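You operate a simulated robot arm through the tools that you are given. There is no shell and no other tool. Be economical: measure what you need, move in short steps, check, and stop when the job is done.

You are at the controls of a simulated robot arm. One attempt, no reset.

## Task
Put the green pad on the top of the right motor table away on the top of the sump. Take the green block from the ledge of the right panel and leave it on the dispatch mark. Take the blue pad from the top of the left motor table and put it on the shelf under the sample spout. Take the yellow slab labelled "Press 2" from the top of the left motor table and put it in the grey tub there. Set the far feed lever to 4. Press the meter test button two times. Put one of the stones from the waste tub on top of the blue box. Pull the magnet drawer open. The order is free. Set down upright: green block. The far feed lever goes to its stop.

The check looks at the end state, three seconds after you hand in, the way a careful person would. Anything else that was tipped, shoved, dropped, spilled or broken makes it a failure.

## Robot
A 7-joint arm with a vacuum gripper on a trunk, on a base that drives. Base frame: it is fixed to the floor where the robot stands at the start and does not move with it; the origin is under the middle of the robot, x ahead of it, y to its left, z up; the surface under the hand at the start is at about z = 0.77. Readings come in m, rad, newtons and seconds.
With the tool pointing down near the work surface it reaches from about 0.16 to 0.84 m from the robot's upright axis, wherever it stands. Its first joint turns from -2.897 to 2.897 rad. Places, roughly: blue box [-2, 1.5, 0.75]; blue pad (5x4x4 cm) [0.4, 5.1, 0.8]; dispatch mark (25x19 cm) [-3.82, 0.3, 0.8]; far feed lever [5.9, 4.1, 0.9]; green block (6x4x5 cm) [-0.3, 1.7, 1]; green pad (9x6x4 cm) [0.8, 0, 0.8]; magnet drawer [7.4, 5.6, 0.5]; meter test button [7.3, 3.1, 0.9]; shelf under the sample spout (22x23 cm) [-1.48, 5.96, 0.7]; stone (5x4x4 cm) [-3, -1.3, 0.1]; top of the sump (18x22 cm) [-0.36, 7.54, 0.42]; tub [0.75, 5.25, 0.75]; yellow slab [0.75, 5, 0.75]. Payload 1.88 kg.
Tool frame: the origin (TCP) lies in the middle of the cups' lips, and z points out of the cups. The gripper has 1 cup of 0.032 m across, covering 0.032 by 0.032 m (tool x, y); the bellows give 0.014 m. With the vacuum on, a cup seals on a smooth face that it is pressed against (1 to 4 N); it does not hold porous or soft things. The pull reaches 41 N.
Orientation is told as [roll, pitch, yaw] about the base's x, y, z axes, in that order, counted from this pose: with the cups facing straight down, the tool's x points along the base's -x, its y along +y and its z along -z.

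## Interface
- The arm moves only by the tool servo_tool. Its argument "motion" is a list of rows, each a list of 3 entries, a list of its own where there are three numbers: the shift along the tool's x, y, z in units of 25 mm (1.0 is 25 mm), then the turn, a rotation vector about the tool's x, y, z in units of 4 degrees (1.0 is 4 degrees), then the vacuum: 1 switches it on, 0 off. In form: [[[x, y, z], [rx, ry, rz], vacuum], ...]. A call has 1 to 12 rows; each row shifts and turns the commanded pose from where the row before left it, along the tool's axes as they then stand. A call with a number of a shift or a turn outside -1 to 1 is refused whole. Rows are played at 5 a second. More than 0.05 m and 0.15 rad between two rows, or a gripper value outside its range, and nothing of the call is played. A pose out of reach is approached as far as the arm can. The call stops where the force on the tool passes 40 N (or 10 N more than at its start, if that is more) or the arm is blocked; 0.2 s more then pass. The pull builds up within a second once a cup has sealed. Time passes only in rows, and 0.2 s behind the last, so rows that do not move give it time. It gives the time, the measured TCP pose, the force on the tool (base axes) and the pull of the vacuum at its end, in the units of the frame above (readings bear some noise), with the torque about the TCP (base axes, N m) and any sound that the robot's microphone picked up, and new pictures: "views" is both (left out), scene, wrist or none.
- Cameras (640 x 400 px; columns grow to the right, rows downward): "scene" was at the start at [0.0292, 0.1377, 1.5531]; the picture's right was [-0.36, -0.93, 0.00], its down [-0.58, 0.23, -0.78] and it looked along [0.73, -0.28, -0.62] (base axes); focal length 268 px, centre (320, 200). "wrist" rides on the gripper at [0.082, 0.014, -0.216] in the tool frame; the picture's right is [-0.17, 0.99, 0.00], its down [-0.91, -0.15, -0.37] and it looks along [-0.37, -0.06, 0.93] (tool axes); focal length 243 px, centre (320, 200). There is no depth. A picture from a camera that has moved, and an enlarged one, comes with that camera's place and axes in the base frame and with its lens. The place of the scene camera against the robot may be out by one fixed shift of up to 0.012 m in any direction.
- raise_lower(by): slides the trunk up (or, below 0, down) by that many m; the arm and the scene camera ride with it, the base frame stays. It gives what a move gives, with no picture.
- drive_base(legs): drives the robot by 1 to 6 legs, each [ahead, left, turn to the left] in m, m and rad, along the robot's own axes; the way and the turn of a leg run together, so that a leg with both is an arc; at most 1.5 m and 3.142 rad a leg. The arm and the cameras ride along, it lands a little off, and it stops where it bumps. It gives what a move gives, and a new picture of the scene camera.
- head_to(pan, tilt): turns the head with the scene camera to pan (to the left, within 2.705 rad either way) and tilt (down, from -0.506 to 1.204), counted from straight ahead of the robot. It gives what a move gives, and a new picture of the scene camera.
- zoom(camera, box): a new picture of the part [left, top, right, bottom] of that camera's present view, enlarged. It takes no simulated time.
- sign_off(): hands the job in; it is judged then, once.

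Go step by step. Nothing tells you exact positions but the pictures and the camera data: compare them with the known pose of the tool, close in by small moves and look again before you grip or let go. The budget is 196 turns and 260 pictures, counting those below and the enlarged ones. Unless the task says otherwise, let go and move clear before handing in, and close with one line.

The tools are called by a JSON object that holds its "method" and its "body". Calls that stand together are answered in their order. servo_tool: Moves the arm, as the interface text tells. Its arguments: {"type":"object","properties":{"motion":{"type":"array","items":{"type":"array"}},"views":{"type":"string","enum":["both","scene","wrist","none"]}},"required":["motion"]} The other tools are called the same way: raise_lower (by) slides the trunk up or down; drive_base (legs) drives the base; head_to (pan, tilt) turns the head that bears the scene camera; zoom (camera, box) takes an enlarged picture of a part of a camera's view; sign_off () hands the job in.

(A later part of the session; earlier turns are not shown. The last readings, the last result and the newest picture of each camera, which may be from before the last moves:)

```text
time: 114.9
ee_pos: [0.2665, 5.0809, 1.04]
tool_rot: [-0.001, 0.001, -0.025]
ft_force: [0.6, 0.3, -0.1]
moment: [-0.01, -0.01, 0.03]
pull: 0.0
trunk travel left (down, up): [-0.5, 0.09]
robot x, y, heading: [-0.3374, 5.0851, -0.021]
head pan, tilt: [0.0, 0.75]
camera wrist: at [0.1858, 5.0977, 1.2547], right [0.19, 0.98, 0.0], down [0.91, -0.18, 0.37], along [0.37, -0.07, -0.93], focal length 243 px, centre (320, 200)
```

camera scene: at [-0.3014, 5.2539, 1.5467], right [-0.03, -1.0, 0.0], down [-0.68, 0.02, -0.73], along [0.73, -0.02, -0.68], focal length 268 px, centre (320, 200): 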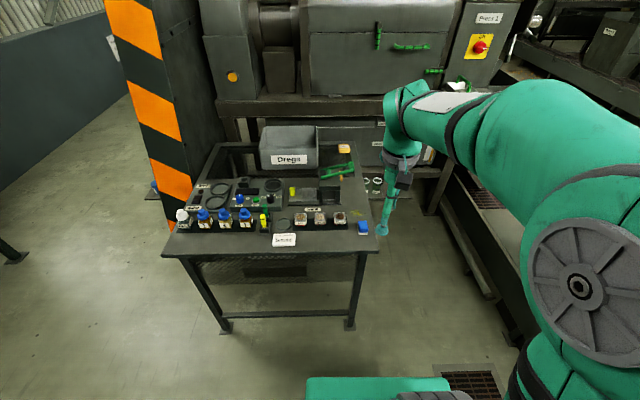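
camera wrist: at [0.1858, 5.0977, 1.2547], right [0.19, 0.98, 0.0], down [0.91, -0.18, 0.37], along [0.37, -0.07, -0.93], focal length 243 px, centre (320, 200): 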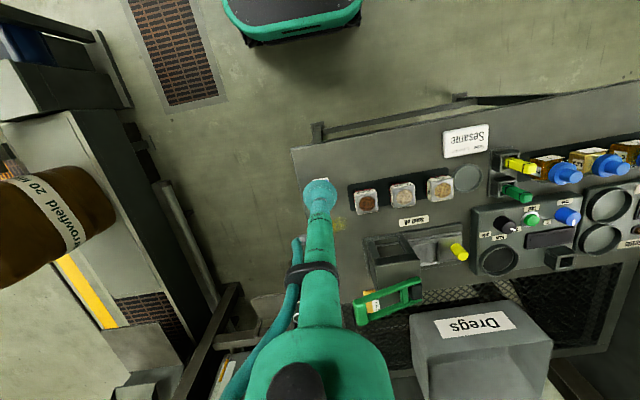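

{"method": "servo_tool", "body": {"motion": [[[-1, 1, 0], [0, 0, 0], 0], [[-1, 1, 0], [0, 0, 0], 0], [[-1, 1, 0], [0, 0, 0], 0], [[-1, 1, 0], [0, 0, 0], 0], [[-1, 1, 0], [0, 0, 0], 0], [[-1, 1, 0], [0, 0, 0], 0], [[0, 1, 0], [0, 0, 0], 0], [[0, 1, 0], [0, 0, 0], 0]], "views": "wrist"}}

{"method": "zoom", "body": {"camera": "scene", "box": [300, 110, 400, 180]}}

{"method": "head_to", "body": {"pan": -0.75, "tilt": 0.75}}

```text
time: 116.7
ee_pos: [0.4206, 5.2759, 1.0385]
tool_rot: [0.0, 0.0, -0.027]
ft_force: [0.3, 0.2, 0.4]
moment: [0.02, -0.01, 0.01]
pull: 0.1
trunk travel left (down, up): [-0.5, 0.09]
robot x, y, heading: [-0.3355, 5.0862, -0.028]
head pan, tilt: [0.0, 0.75]
camera wrist: at [0.3388, 5.2928, 1.2545], right [0.19, 0.98, 0.0], down [0.91, -0.18, 0.37], along [0.37, -0.07, -0.93], focal length 243 px, centre (320, 200)
```

wrist: 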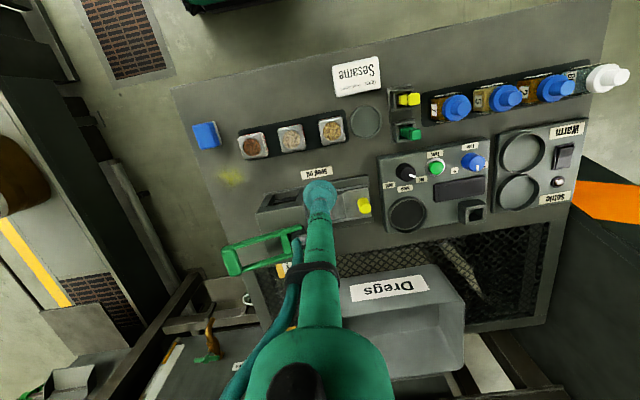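

```text
5.71 times, centred on (350, 145) of scene
camera zoom: at [-0.3012, 5.2539, 1.5467], right [-0.03, -1.0, 0.0], down [-0.68, 0.02, -0.73], along [0.73, -0.02, -0.68], focal length 1529 px, centre (149, 514)
```

zoom: 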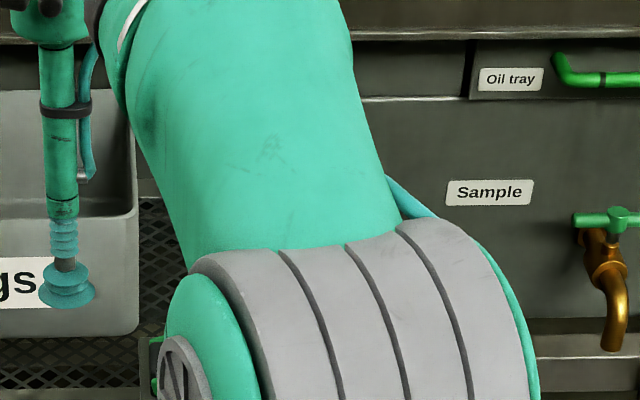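

```text
time: 117.8
ee_pos: [0.42, 5.2767, 1.0389]
tool_rot: [0.0, -0.001, -0.024]
ft_force: [-0.2, 0.7, 1.4]
moment: [0.0, 0.04, 0.03]
pull: 0.1
trunk travel left (down, up): [-0.5, 0.09]
robot x, y, heading: [-0.3349, 5.0836, -0.03]
head pan, tilt: [-0.75, 0.75]
camera scene: at [-0.325, 5.198, 1.5467], right [-0.7, -0.71, 0.0], down [-0.49, 0.48, -0.73], along [0.52, -0.51, -0.68], focal length 268 px, centre (320, 200)
```

scene: 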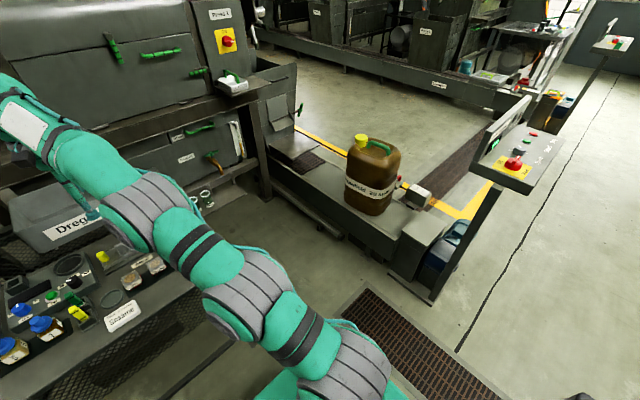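

The slab is about (0.92, 5.09), too far from this side; I'll enter the gap south of the table. First fold the arm, then shift right and look.

{"method": "servo_tool", "body": {"motion": [[[1, -1, 0], [0, 0, 0], 0], [[1, -1, 0], [0, 0, 0], 0], [[1, -1, 0], [0, 0, 0], 0], [[1, -1, 0], [0, 0, 0], 0], [[1, -1, 0], [0, 0, 0], 0], [[1, -1, 0], [0, 0, 0], 0], [[1, -1, 0], [0, 0, 0], 0], [[1, -1, 0], [0, 0, 0], 0], [[1, 0, 0], [0, 0, 0], 0], [[1, 0, 0], [0, 0, 0], 0], [[1, 0, 0], [0, 0, 0], 0], [[1, 0, 0], [0, 0, 0], 0]], "views": "none"}}

{"method": "drive_base", "body": {"legs": [[0, -0.5, 0.028]]}}

{"method": "head_to", "body": {"pan": 0, "tilt": 0.7}}

```text
time: 120.4
ee_pos: [0.1159, 5.0826, 1.0387]
tool_rot: [0.001, 0.001, -0.024]
ft_force: [0.3, -0.7, -0.3]
moment: [-0.01, 0.02, -0.02]
pull: 0.0
trunk travel left (down, up): [-0.5, 0.09]
robot x, y, heading: [-0.3373, 5.0846, -0.027]
head pan, tilt: [-0.75, 0.75]
```

```text
time: 123.4
ee_pos: [0.1114, 4.5999, 1.0392]
tool_rot: [-0.001, 0.0, 0.012]
ft_force: [-0.5, 0.4, 0.6]
moment: [0.0, 0.03, 0.0]
pull: 0.1
trunk travel left (down, up): [-0.5, 0.09]
robot x, y, heading: [-0.3418, 4.5859, 0.009]
head pan, tilt: [-0.75, 0.75]
camera scene: at [-0.3326, 4.6977, 1.5467], right [-0.67, -0.74, 0.0], down [-0.5, 0.46, -0.73], along [0.54, -0.49, -0.68], focal length 268 px, centre (320, 200)
```

scene: 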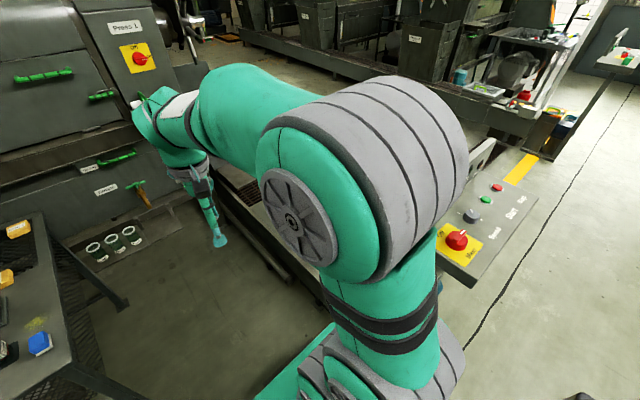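

```text
time: 124.5
ee_pos: [0.1127, 4.601, 1.038]
tool_rot: [0.001, -0.003, 0.013]
ft_force: [-0.6, 0.4, -0.8]
moment: [0.0, 0.02, 0.01]
pull: 0.2
trunk travel left (down, up): [-0.5, 0.09]
robot x, y, heading: [-0.3397, 4.5855, 0.016]
head pan, tilt: [0.0, 0.7]
camera scene: at [-0.3089, 4.7544, 1.551], right [0.01, -1.0, 0.0], down [-0.64, -0.01, -0.76], along [0.76, 0.01, -0.64], focal length 268 px, centre (320, 200)
```

scene: 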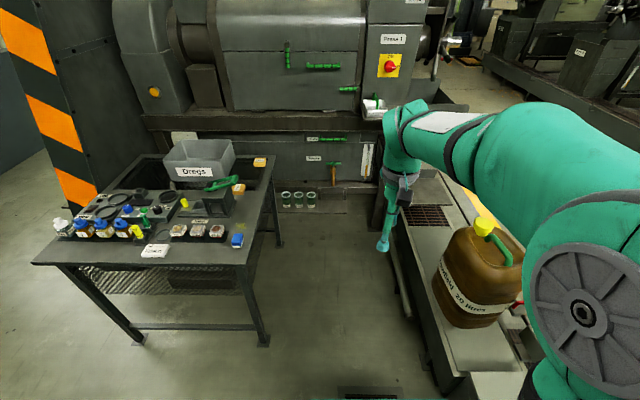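

{"method": "servo_tool", "body": {"motion": [[[1, 1, 0], [0, 0, 0], 0], [[1, 1, 0], [0, 0, 0], 0], [[1, 1, 0], [0, 0, 0], 0], [[1, 1, 0], [0, 0, 0], 0], [[1, 1, 0], [0, 0, 0], 0], [[1, 1, 0], [0, 0, 0], 0], [[0, 1, 0], [0, 0, 0], 0], [[0, 1, 0], [0, 0, 0], 0], [[0, 1, 0], [0, 0, 0], 0]], "views": "none"}}

{"method": "drive_base", "body": {"legs": [[0.5, 0.03, -0.01]]}}

{"method": "head_to", "body": {"pan": -0.3, "tilt": 0.9}}

```text
time: 126.5
ee_pos: [-0.0396, 4.8244, 1.0398]
tool_rot: [-0.001, 0.001, 0.012]
ft_force: [0.4, 0.2, 0.8]
moment: [-0.01, -0.02, 0.0]
pull: 0.2
trunk travel left (down, up): [-0.5, 0.09]
robot x, y, heading: [-0.3436, 4.5863, 0.012]
head pan, tilt: [0.0, 0.7]
```

```text
time: 129.4
ee_pos: [0.4591, 4.856, 1.0393]
tool_rot: [0.0, 0.0, 0.005]
ft_force: [0.1, 0.2, -0.5]
moment: [0.02, -0.02, 0.01]
pull: 0.0
trunk travel left (down, up): [-0.5, 0.09]
robot x, y, heading: [0.1548, 4.621, 0.008]
head pan, tilt: [0.0, 0.7]
camera scene: at [0.1866, 4.7884, 1.551], right [0.0, -1.0, 0.0], down [-0.64, 0.0, -0.77], along [0.77, 0.0, -0.64], focal length 268 px, centre (320, 200)
```

scene: 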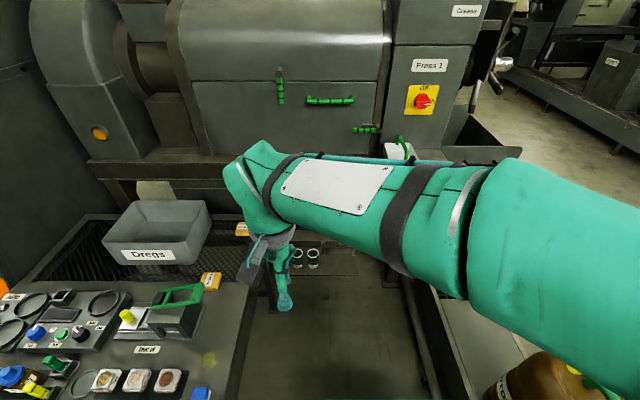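

```text
time: 130.2
ee_pos: [0.4577, 4.8559, 1.0384]
tool_rot: [0.0, -0.001, 0.005]
ft_force: [0.8, -0.6, 0.0]
moment: [0.01, -0.02, 0.01]
pull: 0.0
trunk travel left (down, up): [-0.5, 0.09]
robot x, y, heading: [0.154, 4.6196, 0.001]
head pan, tilt: [-0.3, 0.901]
camera scene: at [0.1739, 4.766, 1.5349], right [-0.29, -0.96, 0.0], down [-0.75, 0.23, -0.62], along [0.59, -0.18, -0.78], focal length 268 px, centre (320, 200)
```

scene: 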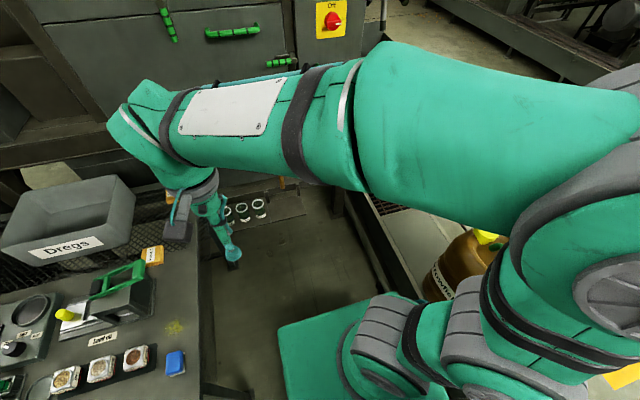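

{"method": "head_to", "body": {"pan": 0.35, "tilt": 0.75}}

{"method": "zoom", "body": {"camera": "scene", "box": [240, 140, 420, 320]}}

{"method": "zoom", "body": {"camera": "wrist", "box": [0, 0, 640, 400]}}

```text
time: 131.2
ee_pos: [0.457, 4.8551, 1.0385]
tool_rot: [0.0, 0.0, 0.005]
ft_force: [0.2, 0.3, -0.6]
moment: [-0.01, 0.01, -0.01]
pull: 0.0
trunk travel left (down, up): [-0.5, 0.09]
robot x, y, heading: [0.153, 4.6178, 0.004]
head pan, tilt: [0.351, 0.75]
camera scene: at [0.1794, 4.8167, 1.5467], right [0.35, -0.94, 0.0], down [-0.64, -0.24, -0.73], along [0.69, 0.25, -0.68], focal length 268 px, centre (320, 200)
```

scene: 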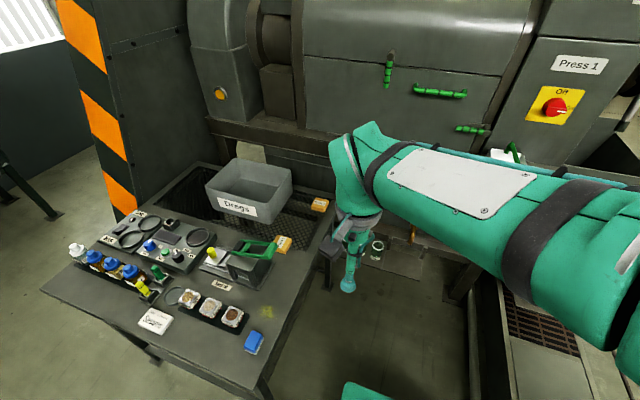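

```text
2.22 times, centred on (330, 230) of scene
camera zoom: at [0.1794, 4.8167, 1.5467], right [0.35, -0.94, 0.0], down [-0.64, -0.24, -0.73], along [0.69, 0.25, -0.68], focal length 594 px, centre (298, 133)
```

zoom: 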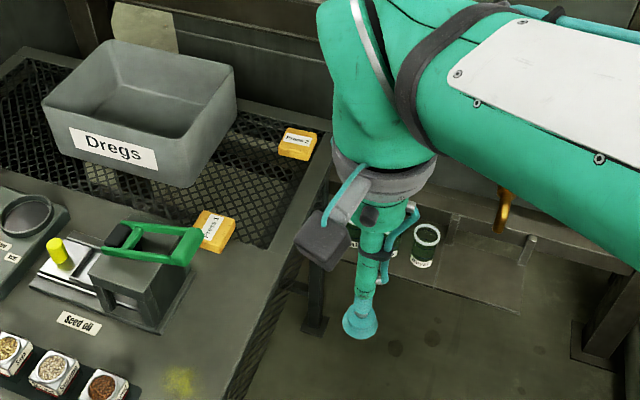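

```text
1.00 times, centred on (320, 200) of wrist (not enlarged: the box is as wide or as high as the picture)
camera zoom: at [0.3747, 4.8691, 1.2546], right [0.16, 0.99, 0.0], down [0.92, -0.15, 0.37], along [0.37, -0.06, -0.93], focal length 243 px, centre (320, 200)
```

zoom: 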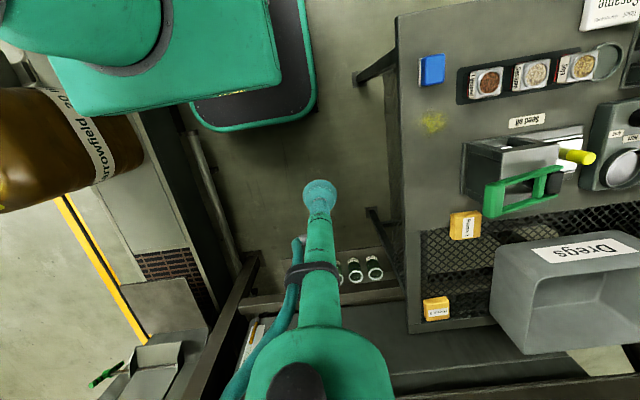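

{"method": "zoom", "body": {"camera": "scene", "box": [265, 190, 340, 260]}}

{"method": "zoom", "body": {"camera": "wrist", "box": [405, 200, 505, 330]}}

```text
5.71 times, centred on (302, 225) of scene
camera zoom: at [0.1794, 4.8167, 1.5467], right [0.35, -0.94, 0.0], down [-0.64, -0.24, -0.73], along [0.69, 0.25, -0.68], focal length 1529 px, centre (420, 57)
```

zoom: 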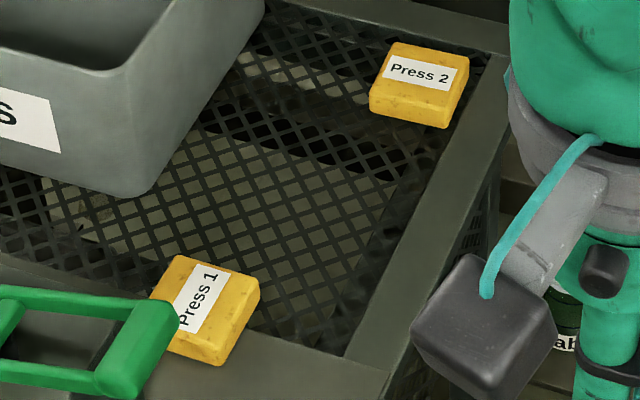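

```text
3.08 times, centred on (455, 265) of wrist
camera zoom: at [0.3747, 4.8691, 1.2546], right [0.16, 0.99, 0.0], down [0.92, -0.15, 0.37], along [0.37, -0.06, -0.93], focal length 746 px, centre (-95, 0)
```

zoom: 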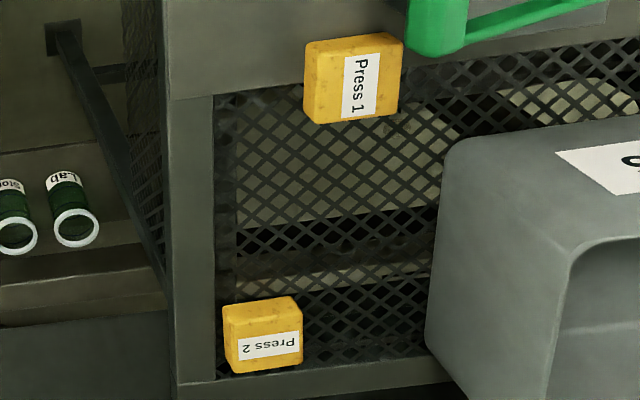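

The far slab is "Press 2", at about (0.905, 5.087). I drive a little further in.

{"method": "drive_base", "body": {"legs": [[0.27, 0.0, 0]]}}

{"method": "servo_tool", "body": {"motion": [[[-0.5, 1, 0], [0, 0, 0], 0], [[-0.5, 1, 0], [0, 0, 0], 0], [[-0.5, 1, 0], [0, 0, 0], 0], [[-0.5, 1, 0], [0, 0, 0], 0], [[-0.5, 1, 0], [0, 0, 0], 0], [[-0.5, 1, 0], [0, 0, 0], 0], [[-0.5, 1, 0], [0, 0, 0], 0], [[-0.5, 1, 0], [0, 0, 0], 0], [[-0.5, 1, 0], [0, 0, 0], 0]], "views": "both"}}

```text
time: 133.1
ee_pos: [0.727, 4.8571, 1.038]
tool_rot: [-0.001, 0.001, 0.006]
ft_force: [0.2, -0.8, -0.2]
moment: [-0.01, -0.01, -0.01]
pull: 0.1
trunk travel left (down, up): [-0.5, 0.09]
robot x, y, heading: [0.4249, 4.6215, -0.0]
head pan, tilt: [0.351, 0.75]
camera scene: at [0.4492, 4.8182, 1.5467], right [0.35, -0.94, 0.0], down [-0.64, -0.24, -0.73], along [0.69, 0.26, -0.68], focal length 268 px, centre (320, 200)
```

scene: 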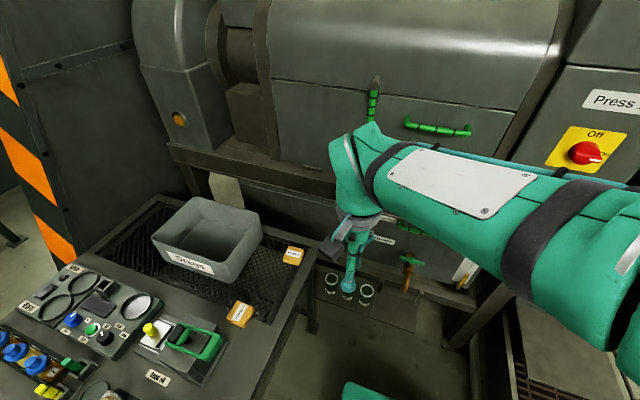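

```text
time: 135.1
ee_pos: [0.8358, 5.0833, 1.0371]
tool_rot: [0.0, 0.0, 0.007]
ft_force: [-0.1, -0.1, 0.6]
moment: [0.04, 0.0, 0.0]
pull: 0.1
trunk travel left (down, up): [-0.5, 0.09]
robot x, y, heading: [0.423, 4.6255, 0.003]
head pan, tilt: [0.351, 0.75]
camera scene: at [0.4492, 4.8182, 1.5467], right [0.35, -0.94, 0.0], down [-0.64, -0.24, -0.73], along [0.69, 0.26, -0.68], focal length 268 px, centre (320, 200)
camera wrist: at [0.7533, 5.0974, 1.2531], right [0.16, 0.99, 0.0], down [0.92, -0.15, 0.37], along [0.37, -0.06, -0.93], focal length 243 px, centre (320, 200)
```

scene: 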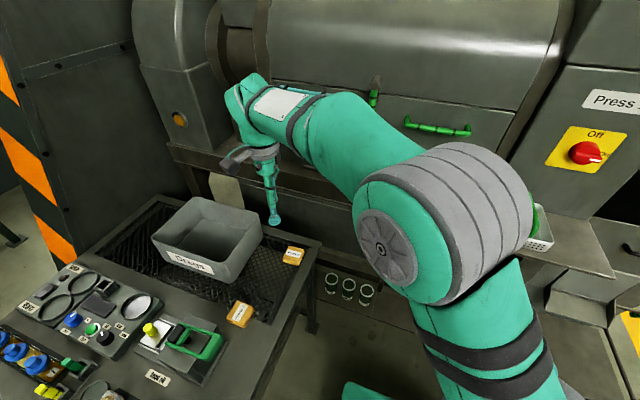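
wrist: 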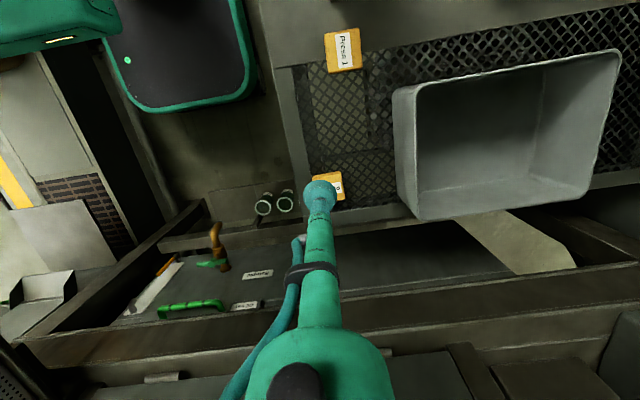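

{"method": "servo_tool", "body": {"motion": [[[-0.75, 0, 1], [0, 0, 0], 0], [[-0.75, 0, 1], [0, 0, 0], 0], [[-0.75, 0, 1], [0, 0, 0], 0], [[-0.6, 0, 1], [0, 0, 0], 0], [[0, 0, 1], [0, 0, 0], 0], [[0, 0, 1], [0, 0, 0], 0], [[0, 0, 1], [0, 0, 0], 0], [[0, 0, 0], [0, 0, 0], 0]], "views": "both"}}

```text
time: 136.9
ee_pos: [0.9127, 5.0852, 0.8635]
tool_rot: [-0.001, 0.0, 0.006]
ft_force: [0.4, -0.4, 0.5]
moment: [0.04, -0.02, 0.0]
pull: 0.1
trunk travel left (down, up): [-0.5, 0.09]
robot x, y, heading: [0.4237, 4.6192, -0.0]
head pan, tilt: [0.351, 0.75]
camera scene: at [0.4494, 4.8184, 1.5467], right [0.35, -0.94, 0.0], down [-0.64, -0.24, -0.73], along [0.69, 0.26, -0.68], focal length 268 px, centre (320, 200)
camera wrist: at [0.8294, 5.0987, 1.0783], right [0.16, 0.99, 0.0], down [0.92, -0.15, 0.37], along [0.37, -0.06, -0.93], focal length 243 px, centre (320, 200)
```

scene: 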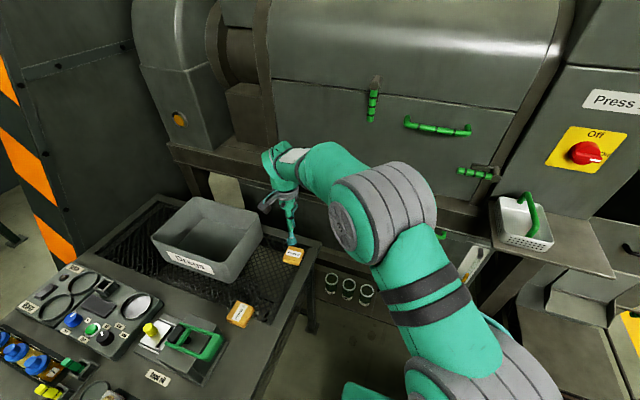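
wrist: 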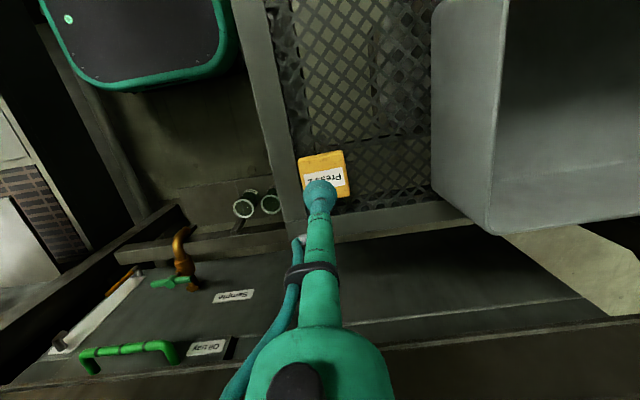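

{"method": "servo_tool", "body": {"motion": [[[-0.15, 0, 1], [0, 0, 0], 0], [[0, 0, 1], [0, 0, 0], 0], [[0, 0, 0.5], [0, 0, 0], 1], [[0, 0, 0.3], [0, 0, 0], 1], [[0, 0, 0.3], [0, 0, 0], 1], [[0, 0, 0], [0, 0, 0], 1]], "views": "wrist"}}

```text
time: 138.3
ee_pos: [0.9139, 5.0837, 0.7866]
tool_rot: [0.0, -0.001, 0.006]
ft_force: [-0.3, -0.7, 0.8]
moment: [0.0, 0.01, 0.0]
pull: 40.4
trunk travel left (down, up): [-0.5, 0.09]
robot x, y, heading: [0.4223, 4.6176, 0.008]
head pan, tilt: [0.351, 0.75]
camera wrist: at [0.8316, 5.0977, 1.0012], right [0.16, 0.99, 0.0], down [0.92, -0.15, 0.37], along [0.37, -0.06, -0.93], focal length 243 px, centre (320, 200)
```

wrist: 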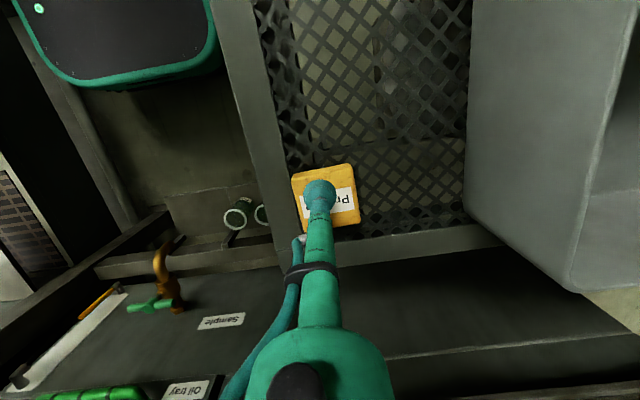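

{"method": "servo_tool", "body": {"motion": [[[0, 0, -0.5], [0, 0, 0], 1], [[0, 0, -1], [0, 0, 0], 1], [[0, 0, -1], [0, 0, 0], 1], [[0, 0, -1], [0, 0, 0], 1], [[0, 0, -1], [0, 0, 0], 1], [[0, 0, -1], [0, 0, 0], 1], [[0, 0, -1], [0, 0, 0], 1], [[0, 0, -1], [0, 0, 0], 1], [[0.7, 0.5, -0.5], [0, 0, 0], 1], [[0.7, 1, 0], [0, 0, 0], 1], [[0.7, 1, 0], [0, 0, 0], 1], [[0.7, 1, 0], [0, 0, 0], 1]], "views": "none"}}

{"method": "servo_tool", "body": {"motion": [[[0, 1, 0], [0, 0, 0], 1], [[0, 1, 0], [0, 0, 0], 1], [[0, 1, 0], [0, 0, 0], 1], [[0, 1, 0], [0, 0, 0], 1], [[0, 1, 0], [0, 0, 0], 1], [[0, 1, 0], [0, 0, 0], 1]], "views": "both"}}

```text
time: 140.9
ee_pos: [0.8412, 5.1697, 0.986]
tool_rot: [0.002, -0.001, 0.005]
ft_force: [0.3, 0.1, -0.9]
moment: [0.0, -0.03, 0.0]
pull: 40.8
trunk travel left (down, up): [-0.5, 0.09]
robot x, y, heading: [0.4226, 4.6212, 0.003]
head pan, tilt: [0.351, 0.75]
```

```text
time: 142.3
ee_pos: [0.838, 5.2816, 0.9832]
tool_rot: [-0.001, 0.001, 0.006]
ft_force: [0.5, 0.7, -1.3]
moment: [-0.07, 0.03, 0.01]
pull: 40.4
out of reach, approached as far as the arm can: row 5, 6
trunk travel left (down, up): [-0.5, 0.09]
robot x, y, heading: [0.4211, 4.6215, 0.008]
head pan, tilt: [0.351, 0.75]
camera scene: at [0.4494, 4.8188, 1.5467], right [0.35, -0.94, 0.0], down [-0.64, -0.24, -0.73], along [0.69, 0.25, -0.68], focal length 268 px, centre (320, 200)
camera wrist: at [0.7556, 5.2945, 1.1991], right [0.16, 0.99, 0.0], down [0.92, -0.15, 0.37], along [0.37, -0.06, -0.93], focal length 243 px, centre (320, 200)
```

scene: 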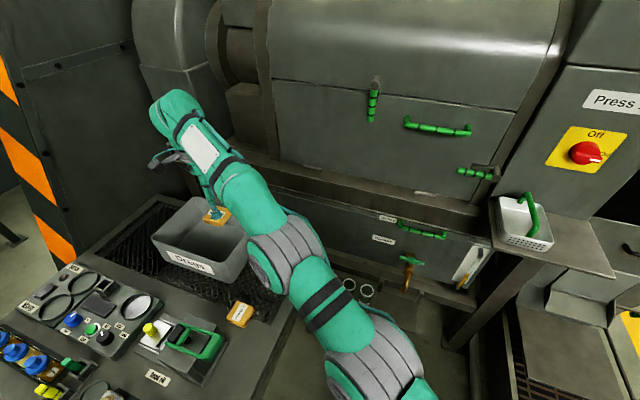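
wrist: 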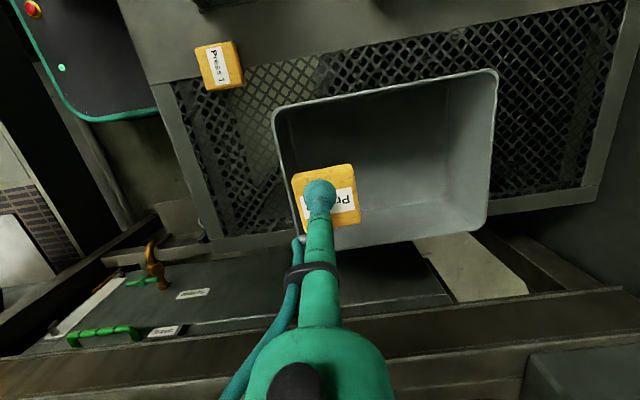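

{"method": "drive_base", "body": {"legs": [[-0.01, 0.07, 0]]}}

{"method": "servo_tool", "body": {"motion": [[[0, 0, 0], [0, 0, 0], 1]], "views": "wrist"}}

```text
time: 143.3
ee_pos: [0.8271, 5.3495, 0.9842]
tool_rot: [0.001, 0.001, 0.005]
ft_force: [-0.1, 1.5, -1.2]
moment: [0.03, 0.03, -0.01]
pull: 40.4
trunk travel left (down, up): [-0.5, 0.09]
robot x, y, heading: [0.4115, 4.6937, 0.005]
head pan, tilt: [0.351, 0.75]
camera scene: at [0.4392, 4.8867, 1.5467], right [0.35, -0.94, 0.0], down [-0.64, -0.24, -0.73], along [0.69, 0.26, -0.68], focal length 268 px, centre (320, 200)
```

scene: 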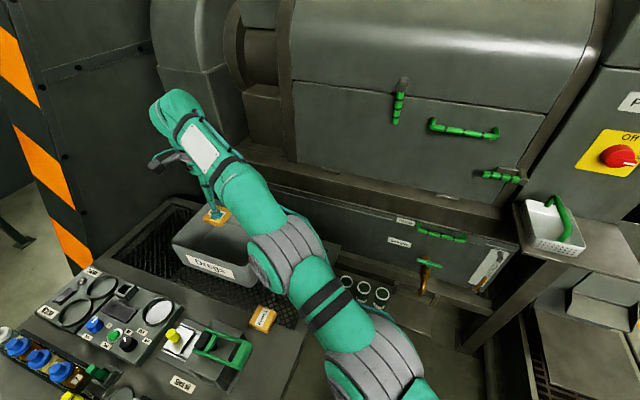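

```text
time: 143.8
ee_pos: [0.8276, 5.3497, 0.9825]
tool_rot: [0.001, -0.001, 0.005]
ft_force: [-0.8, 0.4, -1.4]
moment: [0.01, -0.01, 0.02]
pull: 40.6
trunk travel left (down, up): [-0.5, 0.09]
robot x, y, heading: [0.4154, 4.693, 0.007]
head pan, tilt: [0.351, 0.75]
camera wrist: at [0.7456, 5.3624, 1.1994], right [0.16, 0.99, 0.0], down [0.92, -0.15, 0.37], along [0.37, -0.06, -0.93], focal length 243 px, centre (320, 200)
```

wrist: 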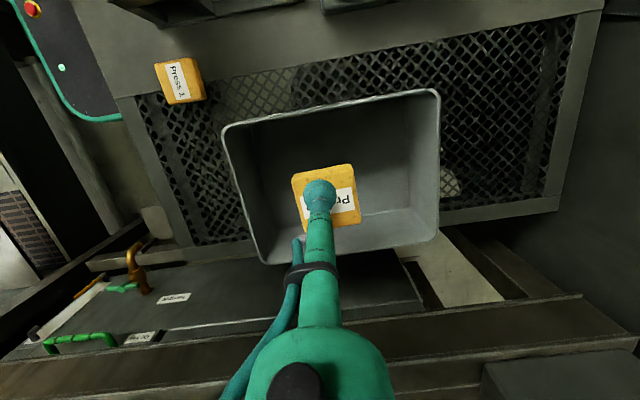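

{"method": "servo_tool", "body": {"motion": [[[0, 0, 1], [0, 0, 0], 1], [[0, 0, 1], [0, 0, 0], 1], [[0, 0, 1], [0, 0, 0], 1], [[0, 0, 1], [0, 0, 0], 1], [[0, 0, 1], [0, 0, 0], 1], [[0, 0, 1], [0, 0, 0], 1], [[0, 0, 0], [0, 0, 0], 1]], "views": "wrist"}}

```text
time: 145.3
ee_pos: [0.8282, 5.3488, 0.8353]
tool_rot: [0.001, 0.0, 0.006]
ft_force: [-0.1, 1.3, -0.4]
moment: [-0.01, 0.04, -0.01]
pull: 40.9
trunk travel left (down, up): [-0.5, 0.09]
robot x, y, heading: [0.4136, 4.6899, 0.007]
head pan, tilt: [0.351, 0.75]
camera wrist: at [0.7448, 5.3623, 1.0511], right [0.16, 0.99, 0.0], down [0.92, -0.15, 0.37], along [0.37, -0.06, -0.93], focal length 243 px, centre (320, 200)
```

wrist: 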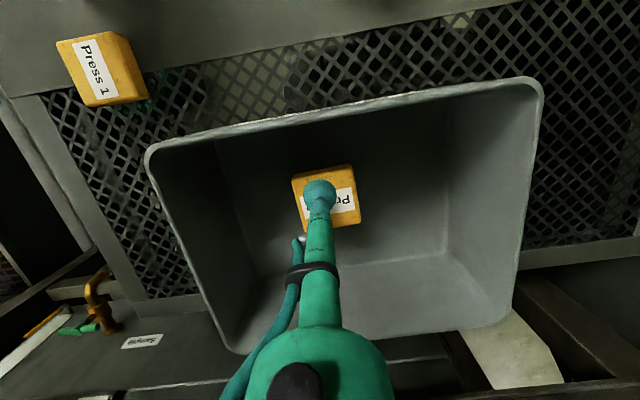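

{"method": "servo_tool", "body": {"motion": [[[0, 0, 0.5], [0, 0, 0], 1], [[0, 0, 0.4], [0, 0, 0], 1], [[0, 0, 0.2], [0, 0, 0], 1], [[0, 0, 0], [0, 0, 0], 1]], "views": "none"}}

```text
time: 146.3
ee_pos: [0.8273, 5.3504, 0.8065]
tool_rot: [0.0, 0.001, 0.004]
ft_force: [-0.2, -0.1, -1.1]
moment: [-0.02, 0.04, 0.01]
pull: 40.9
trunk travel left (down, up): [-0.5, 0.09]
robot x, y, heading: [0.4114, 4.6909, 0.005]
head pan, tilt: [0.351, 0.75]
```

{"method": "servo_tool", "body": {"motion": [[[0, 0, 0.2], [0, 0, 0], 1], [[0, 0, 0.15], [0, 0, 0], 1], [[0, 0, 0], [0, 0, 0], 1]], "views": "none"}}

```text
time: 147.2
ee_pos: [0.8268, 5.3491, 0.7976]
tool_rot: [0.0, 0.003, 0.005]
ft_force: [-0.9, -0.2, -0.4]
moment: [-0.02, 0.01, -0.04]
pull: 40.9
trunk travel left (down, up): [-0.5, 0.09]
robot x, y, heading: [0.4124, 4.6877, 0.005]
head pan, tilt: [0.351, 0.75]
```

{"method": "servo_tool", "body": {"motion": [[[0, 0, 0.15], [0, 0, 0], 1], [[0, 0, 0.1], [0, 0, 0], 1], [[0, 0, 0], [0, 0, 0], 1]], "views": "none"}}

```text
time: 147.9
ee_pos: [0.8281, 5.35, 0.7927]
tool_rot: [-0.001, 0.001, 0.006]
ft_force: [0.9, 0.9, -1.7]
moment: [0.02, 0.08, -0.03]
pull: 40.7
trunk travel left (down, up): [-0.5, 0.09]
robot x, y, heading: [0.4153, 4.6887, 0.002]
head pan, tilt: [0.351, 0.75]
```

{"method": "servo_tool", "body": {"motion": [[[0, 0, 0.1], [0, 0, 0], 1], [[0, 0, 0.1], [0, 0, 0], 1], [[0, 0, 0], [0, 0, 0], 1]], "views": "wrist"}}

```text
time: 148.8
ee_pos: [0.8277, 5.3509, 0.7873]
tool_rot: [0.003, -0.002, 0.005]
ft_force: [-2.1, 0.3, 7.0]
moment: [-0.04, 0.03, 0.0]
pull: 40.3
trunk travel left (down, up): [-0.5, 0.09]
robot x, y, heading: [0.4164, 4.6886, 0.008]
head pan, tilt: [0.351, 0.75]
camera wrist: at [0.7454, 5.3615, 1.0037], right [0.16, 0.99, 0.0], down [0.92, -0.15, 0.37], along [0.37, -0.06, -0.93], focal length 243 px, centre (320, 200)
```

wrist: 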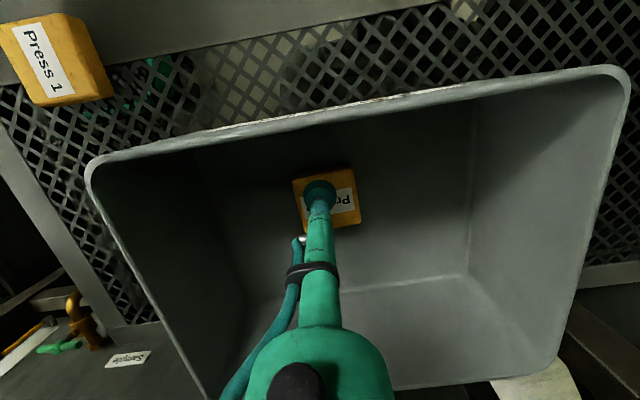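

Slab down in the tub (contact). Release and rise, then go for the blue pad at about (0.35, 5.08).

{"method": "servo_tool", "body": {"motion": [[[0, 0, -0.1], [0, 0, 0], 0], [[0, 0, 0], [0, 0, 0], 0], [[0, 0, 0], [0, 0, 0], 0], [[0, 0, 0], [0, 0, 0], 0], [[0, 0, -0.3], [0, 0, 0], 0], [[0, 0, -1], [0, 0, 0], 0], [[0, 0, -1], [0, 0, 0], 0], [[0, 0, -1], [0, 0, 0], 0], [[0, 0, -1], [0, 0, 0], 0], [[0, 0, -1], [0, 0, 0], 0], [[0, 0, -1], [0, 0, 0], 0], [[0, 0, -1], [0, 0, 0], 0]], "views": "wrist"}}

{"method": "servo_tool", "body": {"motion": [[[0, 0, -1], [0, 0, 0], 0], [[0.5, 0, -1], [0, 0, 0], 0], [[1, -0.9, 0], [0, 0, 0], 0], [[1, -0.9, 0], [0, 0, 0], 0], [[1, -0.9, 0], [0, 0, 0], 0], [[1, -0.9, 0], [0, 0, 0], 0], [[1, -0.9, 0], [0, 0, 0], 0], [[1, -0.9, 0], [0, 0, 0], 0], [[1, -0.9, 0], [0, 0, 0], 0], [[1, -0.9, 0], [0, 0, 0], 0], [[1, -0.9, 0], [0, 0, 0], 0], [[1, -0.9, 0], [0, 0, 0], 0]], "views": "none"}}

{"method": "servo_tool", "body": {"motion": [[[1, -0.3, 0], [0, 0, 0], 0], [[1, 0, 0], [0, 0, 0], 0], [[1, 0, 0], [0, 0, 0], 0], [[1, 0, 0], [0, 0, 0], 0], [[1, 0, 0], [0, 0, 0], 0], [[1, 0, 0], [0, 0, 0], 0], [[1, 0, 0], [0, 0, 0], 0]], "views": "wrist"}}

```text
time: 151.3
ee_pos: [0.8302, 5.349, 0.9728]
tool_rot: [0.0, 0.001, 0.004]
ft_force: [-0.5, 0.0, -0.3]
moment: [-0.01, 0.01, -0.01]
pull: 0.0
trunk travel left (down, up): [-0.5, 0.09]
robot x, y, heading: [0.4117, 4.6871, 0.006]
head pan, tilt: [0.351, 0.75]
camera wrist: at [0.7489, 5.3621, 1.1886], right [0.16, 0.99, 0.0], down [0.92, -0.15, 0.37], along [0.37, -0.06, -0.93], focal length 243 px, centre (320, 200)
```

wrist: 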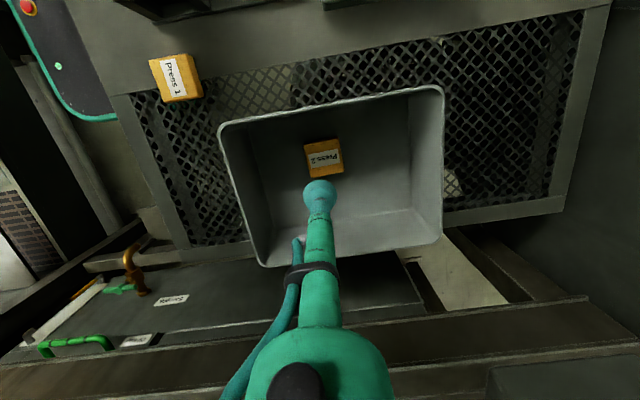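

```text
time: 153.9
ee_pos: [0.6719, 5.3559, 1.0906]
tool_rot: [-0.002, 0.002, 0.003]
ft_force: [-0.1, -0.3, -1.2]
moment: [0.0, 0.02, -0.01]
pull: 0.0
out of reach, approached as far as the arm can: row 1, 2, 3, 4, 5, 6, 7, 8, 9, 10, 11, 12
trunk travel left (down, up): [-0.5, 0.09]
robot x, y, heading: [0.414, 4.6883, 0.006]
head pan, tilt: [0.351, 0.75]
```

```text
time: 155.6
ee_pos: [0.5053, 5.3801, 1.1031]
tool_rot: [0.0, 0.001, 0.005]
ft_force: [0.0, -0.1, -0.6]
moment: [-0.01, 0.01, 0.01]
pull: 0.1
out of reach, approached as far as the arm can: row 1, 2, 3, 4, 6
trunk travel left (down, up): [-0.5, 0.09]
robot x, y, heading: [0.4123, 4.6866, 0.003]
head pan, tilt: [0.351, 0.75]
camera wrist: at [0.4235, 5.3931, 1.3189], right [0.16, 0.99, 0.0], down [0.92, -0.15, 0.37], along [0.37, -0.06, -0.93], focal length 243 px, centre (320, 200)
```

wrist: 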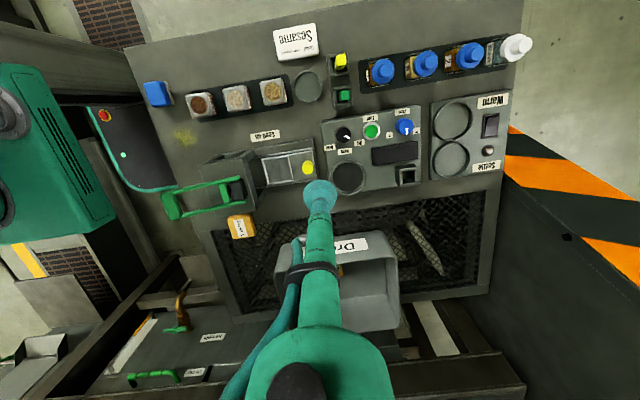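

{"method": "servo_tool", "body": {"motion": [[[0, 0, 0], [0, 0, 0], 0], [[0, -0.5, 0], [0, 0, 0], 0], [[0, -0.5, 0], [0, 0, 0], 0]], "views": "none"}}

```text
time: 156.3
ee_pos: [0.5074, 5.3777, 1.1073]
tool_rot: [-0.002, 0.001, 0.005]
ft_force: [0.6, 0.2, 0.4]
moment: [-0.01, -0.03, 0.0]
pull: 0.1
out of reach, approached as far as the arm can: row 2, 3
trunk travel left (down, up): [-0.5, 0.09]
robot x, y, heading: [0.4132, 4.69, 0.004]
head pan, tilt: [0.351, 0.75]
```

The arm refuses −y moves, likely a wrist-joint limit since the tool keeps its yaw while the shoulder has turned left. I turn the tool yaw with it.

{"method": "servo_tool", "body": {"motion": [[[0, 0, 0], [0, 0, -1], 0], [[0, 0, 0], [0, 0, -1], 0], [[0, 0, 0], [0, 0, -1], 0], [[0, 0, 0], [0, 0, -1], 0], [[0, 0, 0], [0, 0, -1], 0], [[0, 0, 0], [0, 0, -1], 0], [[0, 0, 0], [0, 0, -1], 0], [[0, 0, 0], [0, 0, -1], 0], [[0, 0, 0], [0, 0, -1], 0], [[0, 0, 0], [0, 0, -1], 0], [[0, 0, 0], [0, 0, -1], 0], [[0, 0, 0], [0, 0, -1], 0]], "views": "scene"}}

```text
time: 158.9
ee_pos: [0.5048, 5.3788, 1.1075]
tool_rot: [-0.002, 0.002, 0.846]
ft_force: [-0.4, -0.4, 0.4]
moment: [0.02, -0.01, 0.01]
pull: 0.0
trunk travel left (down, up): [-0.5, 0.09]
robot x, y, heading: [0.4122, 4.6867, 0.007]
head pan, tilt: [0.351, 0.75]
camera scene: at [0.4392, 4.8867, 1.5467], right [0.35, -0.94, 0.0], down [-0.64, -0.24, -0.73], along [0.69, 0.26, -0.68], focal length 268 px, centre (320, 200)
```

scene: 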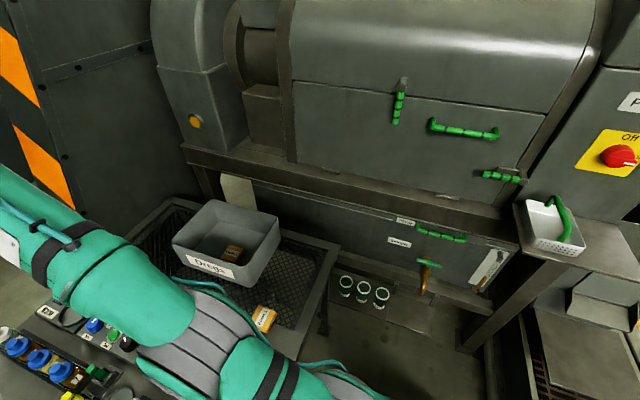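

{"method": "servo_tool", "body": {"motion": [[[1, -0.27, 0], [0, 0, 0], 0], [[1, -0.27, 0], [0, 0, 0], 0], [[1, -0.27, 0], [0, 0, 0], 0], [[1, -0.27, 0], [0, 0, 0], 0], [[1, -0.27, 0], [0, 0, 0], 0], [[1, -0.27, 0], [0, 0, 0], 0], [[1, -0.27, 0], [0, 0, 0], 0], [[1, -0.27, 0], [0, 0, 0], 0], [[1, -0.27, 0], [0, 0, 0], 0], [[1, -0.27, 0], [0, 0, 0], 0]], "views": "wrist"}}

```text
time: 161.2
ee_pos: [0.3879, 5.2695, 1.1805]
tool_rot: [0.008, -0.006, 0.843]
ft_force: [0.7, -2.6, 0.7]
moment: [0.34, 0.06, -0.03]
pull: 0.1
out of reach, approached as far as the arm can: row 1, 2, 3, 4, 5, 6, 7
trunk travel left (down, up): [-0.5, 0.09]
robot x, y, heading: [0.4158, 4.6895, -0.004]
head pan, tilt: [0.351, 0.75]
camera wrist: at [0.324, 5.215, 1.3959], right [-0.63, 0.78, 0.01], down [0.72, 0.58, 0.38], along [0.29, 0.24, -0.93], focal length 243 px, centre (320, 200)
```

wrist: 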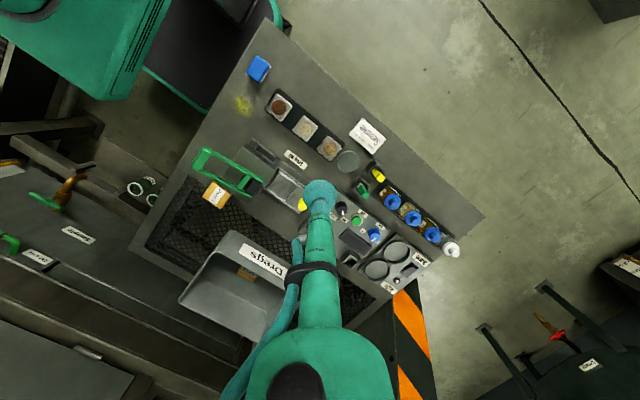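

{"method": "servo_tool", "body": {"motion": [[[0, 0, 1], [0, 0, 0], 0], [[0, 0, 1], [0, 0, 0], 0], [[0, 0, 1], [0, 0, 0], 0], [[0, 0, 1], [0, 0, 0], 0]], "views": "scene"}}

```text
time: 162.2
ee_pos: [0.3863, 5.2712, 1.0749]
tool_rot: [0.002, -0.002, 0.842]
ft_force: [-0.1, 1.2, -1.1]
moment: [0.0, -0.05, 0.01]
pull: 0.0
trunk travel left (down, up): [-0.5, 0.09]
robot x, y, heading: [0.4171, 4.6918, 0.001]
head pan, tilt: [0.351, 0.75]
camera scene: at [0.4391, 4.8865, 1.5468], right [0.35, -0.94, 0.0], down [-0.64, -0.24, -0.73], along [0.69, 0.26, -0.68], focal length 268 px, centre (320, 200)
```

scene: 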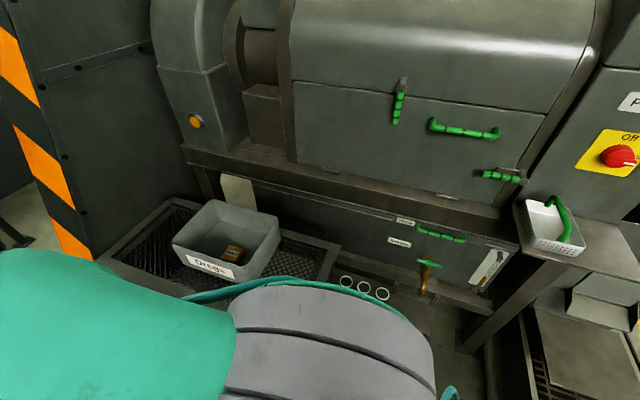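

{"method": "servo_tool", "body": {"motion": [[[0.94, -0.57, 0.3], [0, 0, 0], 0], [[0.94, -0.57, 0.3], [0, 0, 0], 0], [[0.94, -0.57, 0.3], [0, 0, 0], 0]], "views": "none"}}

```text
time: 162.9
ee_pos: [0.3725, 5.1907, 1.0502]
tool_rot: [0.001, 0.0, 0.842]
ft_force: [-0.4, -0.2, 0.2]
moment: [-0.01, 0.02, 0.03]
pull: 0.1
trunk travel left (down, up): [-0.5, 0.09]
robot x, y, heading: [0.4097, 4.6855, 0.005]
head pan, tilt: [0.351, 0.75]
```

{"method": "servo_tool", "body": {"motion": [[[0.94, -0.57, 0.3], [0, 0, 0], 0], [[0.94, -0.57, 0.3], [0, 0, 0], 0], [[0.94, -0.57, 0.3], [0, 0, 0], 0], [[0.94, -0.57, 0.3], [0, 0, 0], 0], [[0, 0, 1], [0, 0, 0], 0], [[0, 0, 1], [0, 0, 0], 0], [[0, 0, 1], [0, 0, 0], 0]], "views": "wrist"}}

```text
time: 164.6
ee_pos: [0.3542, 5.0877, 0.9532]
tool_rot: [0.019, -0.011, 0.835]
ft_force: [0.2, 0.7, -0.2]
moment: [0.02, -0.03, -0.02]
pull: 0.0
trunk travel left (down, up): [-0.5, 0.09]
robot x, y, heading: [0.4136, 4.6883, 0.006]
head pan, tilt: [0.351, 0.75]
camera wrist: at [0.2903, 5.0318, 1.1689], right [-0.62, 0.78, 0.02], down [0.73, 0.57, 0.38], along [0.29, 0.25, -0.92], focal length 243 px, centre (320, 200)
```

wrist: 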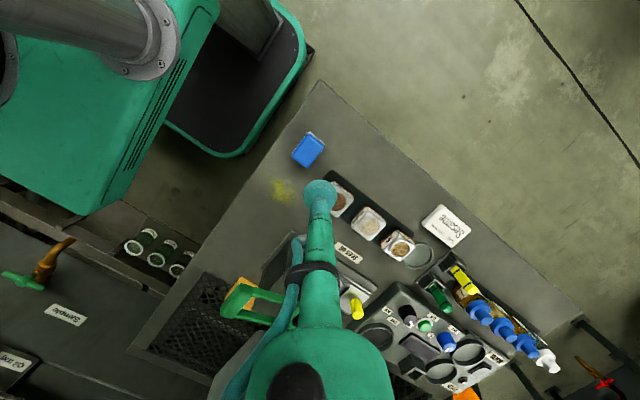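

{"method": "servo_tool", "body": {"motion": [[[0.6, -0.53, 0], [0, 0, 0], 0], [[0, 0, 1], [0, 0, 0], 0], [[0, 0, 1], [0, 0, 0], 0], [[0, 0, 1], [0, 0, 0], 0], [[0, 0, 1], [0, 0, 0], 0], [[0, 0, 0.8], [0, 0, 0], 0], [[0, 0, 0], [0, 0, 0], 0]], "views": "wrist"}}

```text
time: 166.3
ee_pos: [0.3567, 5.0821, 0.8487]
tool_rot: [0.047, -0.025, 0.813]
ft_force: [0.3, -0.6, -1.7]
moment: [-0.01, -0.01, 0.0]
pull: 0.1
trunk travel left (down, up): [-0.5, 0.09]
robot x, y, heading: [0.4144, 4.692, 0.003]
head pan, tilt: [0.351, 0.75]
stopped in row 7: the arm was blocked; the commanded pose is now the measured one
camera wrist: at [0.2934, 5.0208, 1.0628], right [-0.6, 0.8, 0.05], down [0.75, 0.54, 0.39], along [0.28, 0.27, -0.92], focal length 243 px, centre (320, 200)
```

wrist: 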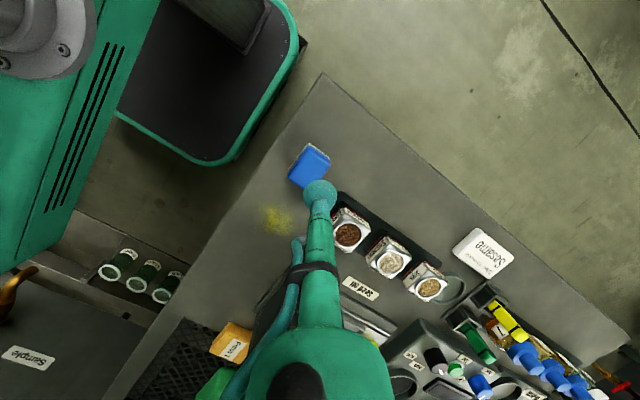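

The folded arm is blocked this close. I lift and back the base 0.5 m for a comfortable reach.

{"method": "servo_tool", "body": {"motion": [[[0, 0, -1], [0, 0, 0], 0], [[0, 0, -1], [0, 0, 0], 0], [[0, 0, -1], [0, 0, 0], 0], [[0, 0, -1], [0, 0, 0], 0], [[0, 0, -1], [0, 0, 0], 0], [[0, 0, -1], [0, 0, 0], 0], [[0, 0, -1], [0, 0, 0], 0], [[0, 0, -1], [0, 0, 0], 0]], "views": "none"}}

{"method": "drive_base", "body": {"legs": [[-0.5, -0.04, 0]]}}

```text
time: 168.2
ee_pos: [0.3566, 5.0712, 1.0472]
tool_rot: [0.05, -0.025, 0.815]
ft_force: [-0.3, -0.2, 1.0]
moment: [0.06, 0.0, 0.04]
pull: 0.0
trunk travel left (down, up): [-0.5, 0.09]
robot x, y, heading: [0.4144, 4.688, 0.007]
head pan, tilt: [0.351, 0.75]
```

```text
time: 171.1
ee_pos: [-0.1396, 5.0287, 1.0477]
tool_rot: [0.047, -0.027, 0.82]
ft_force: [0.5, -0.5, -0.3]
moment: [-0.01, 0.03, -0.01]
pull: 0.1
trunk travel left (down, up): [-0.5, 0.09]
robot x, y, heading: [-0.0816, 4.6476, 0.014]
head pan, tilt: [0.351, 0.75]
camera scene: at [-0.0553, 4.8436, 1.5467], right [0.35, -0.94, 0.0], down [-0.64, -0.24, -0.73], along [0.68, 0.26, -0.68], focal length 268 px, centre (320, 200)
```

scene: 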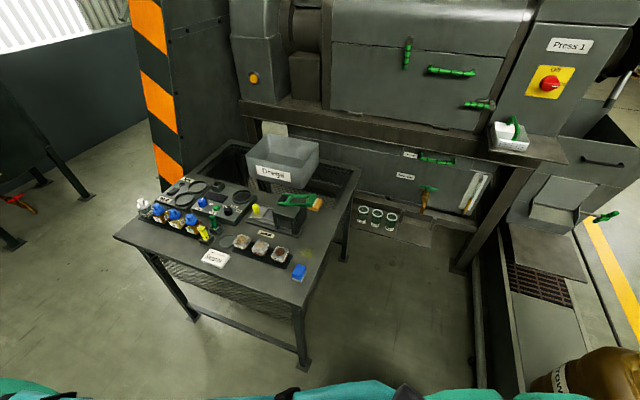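

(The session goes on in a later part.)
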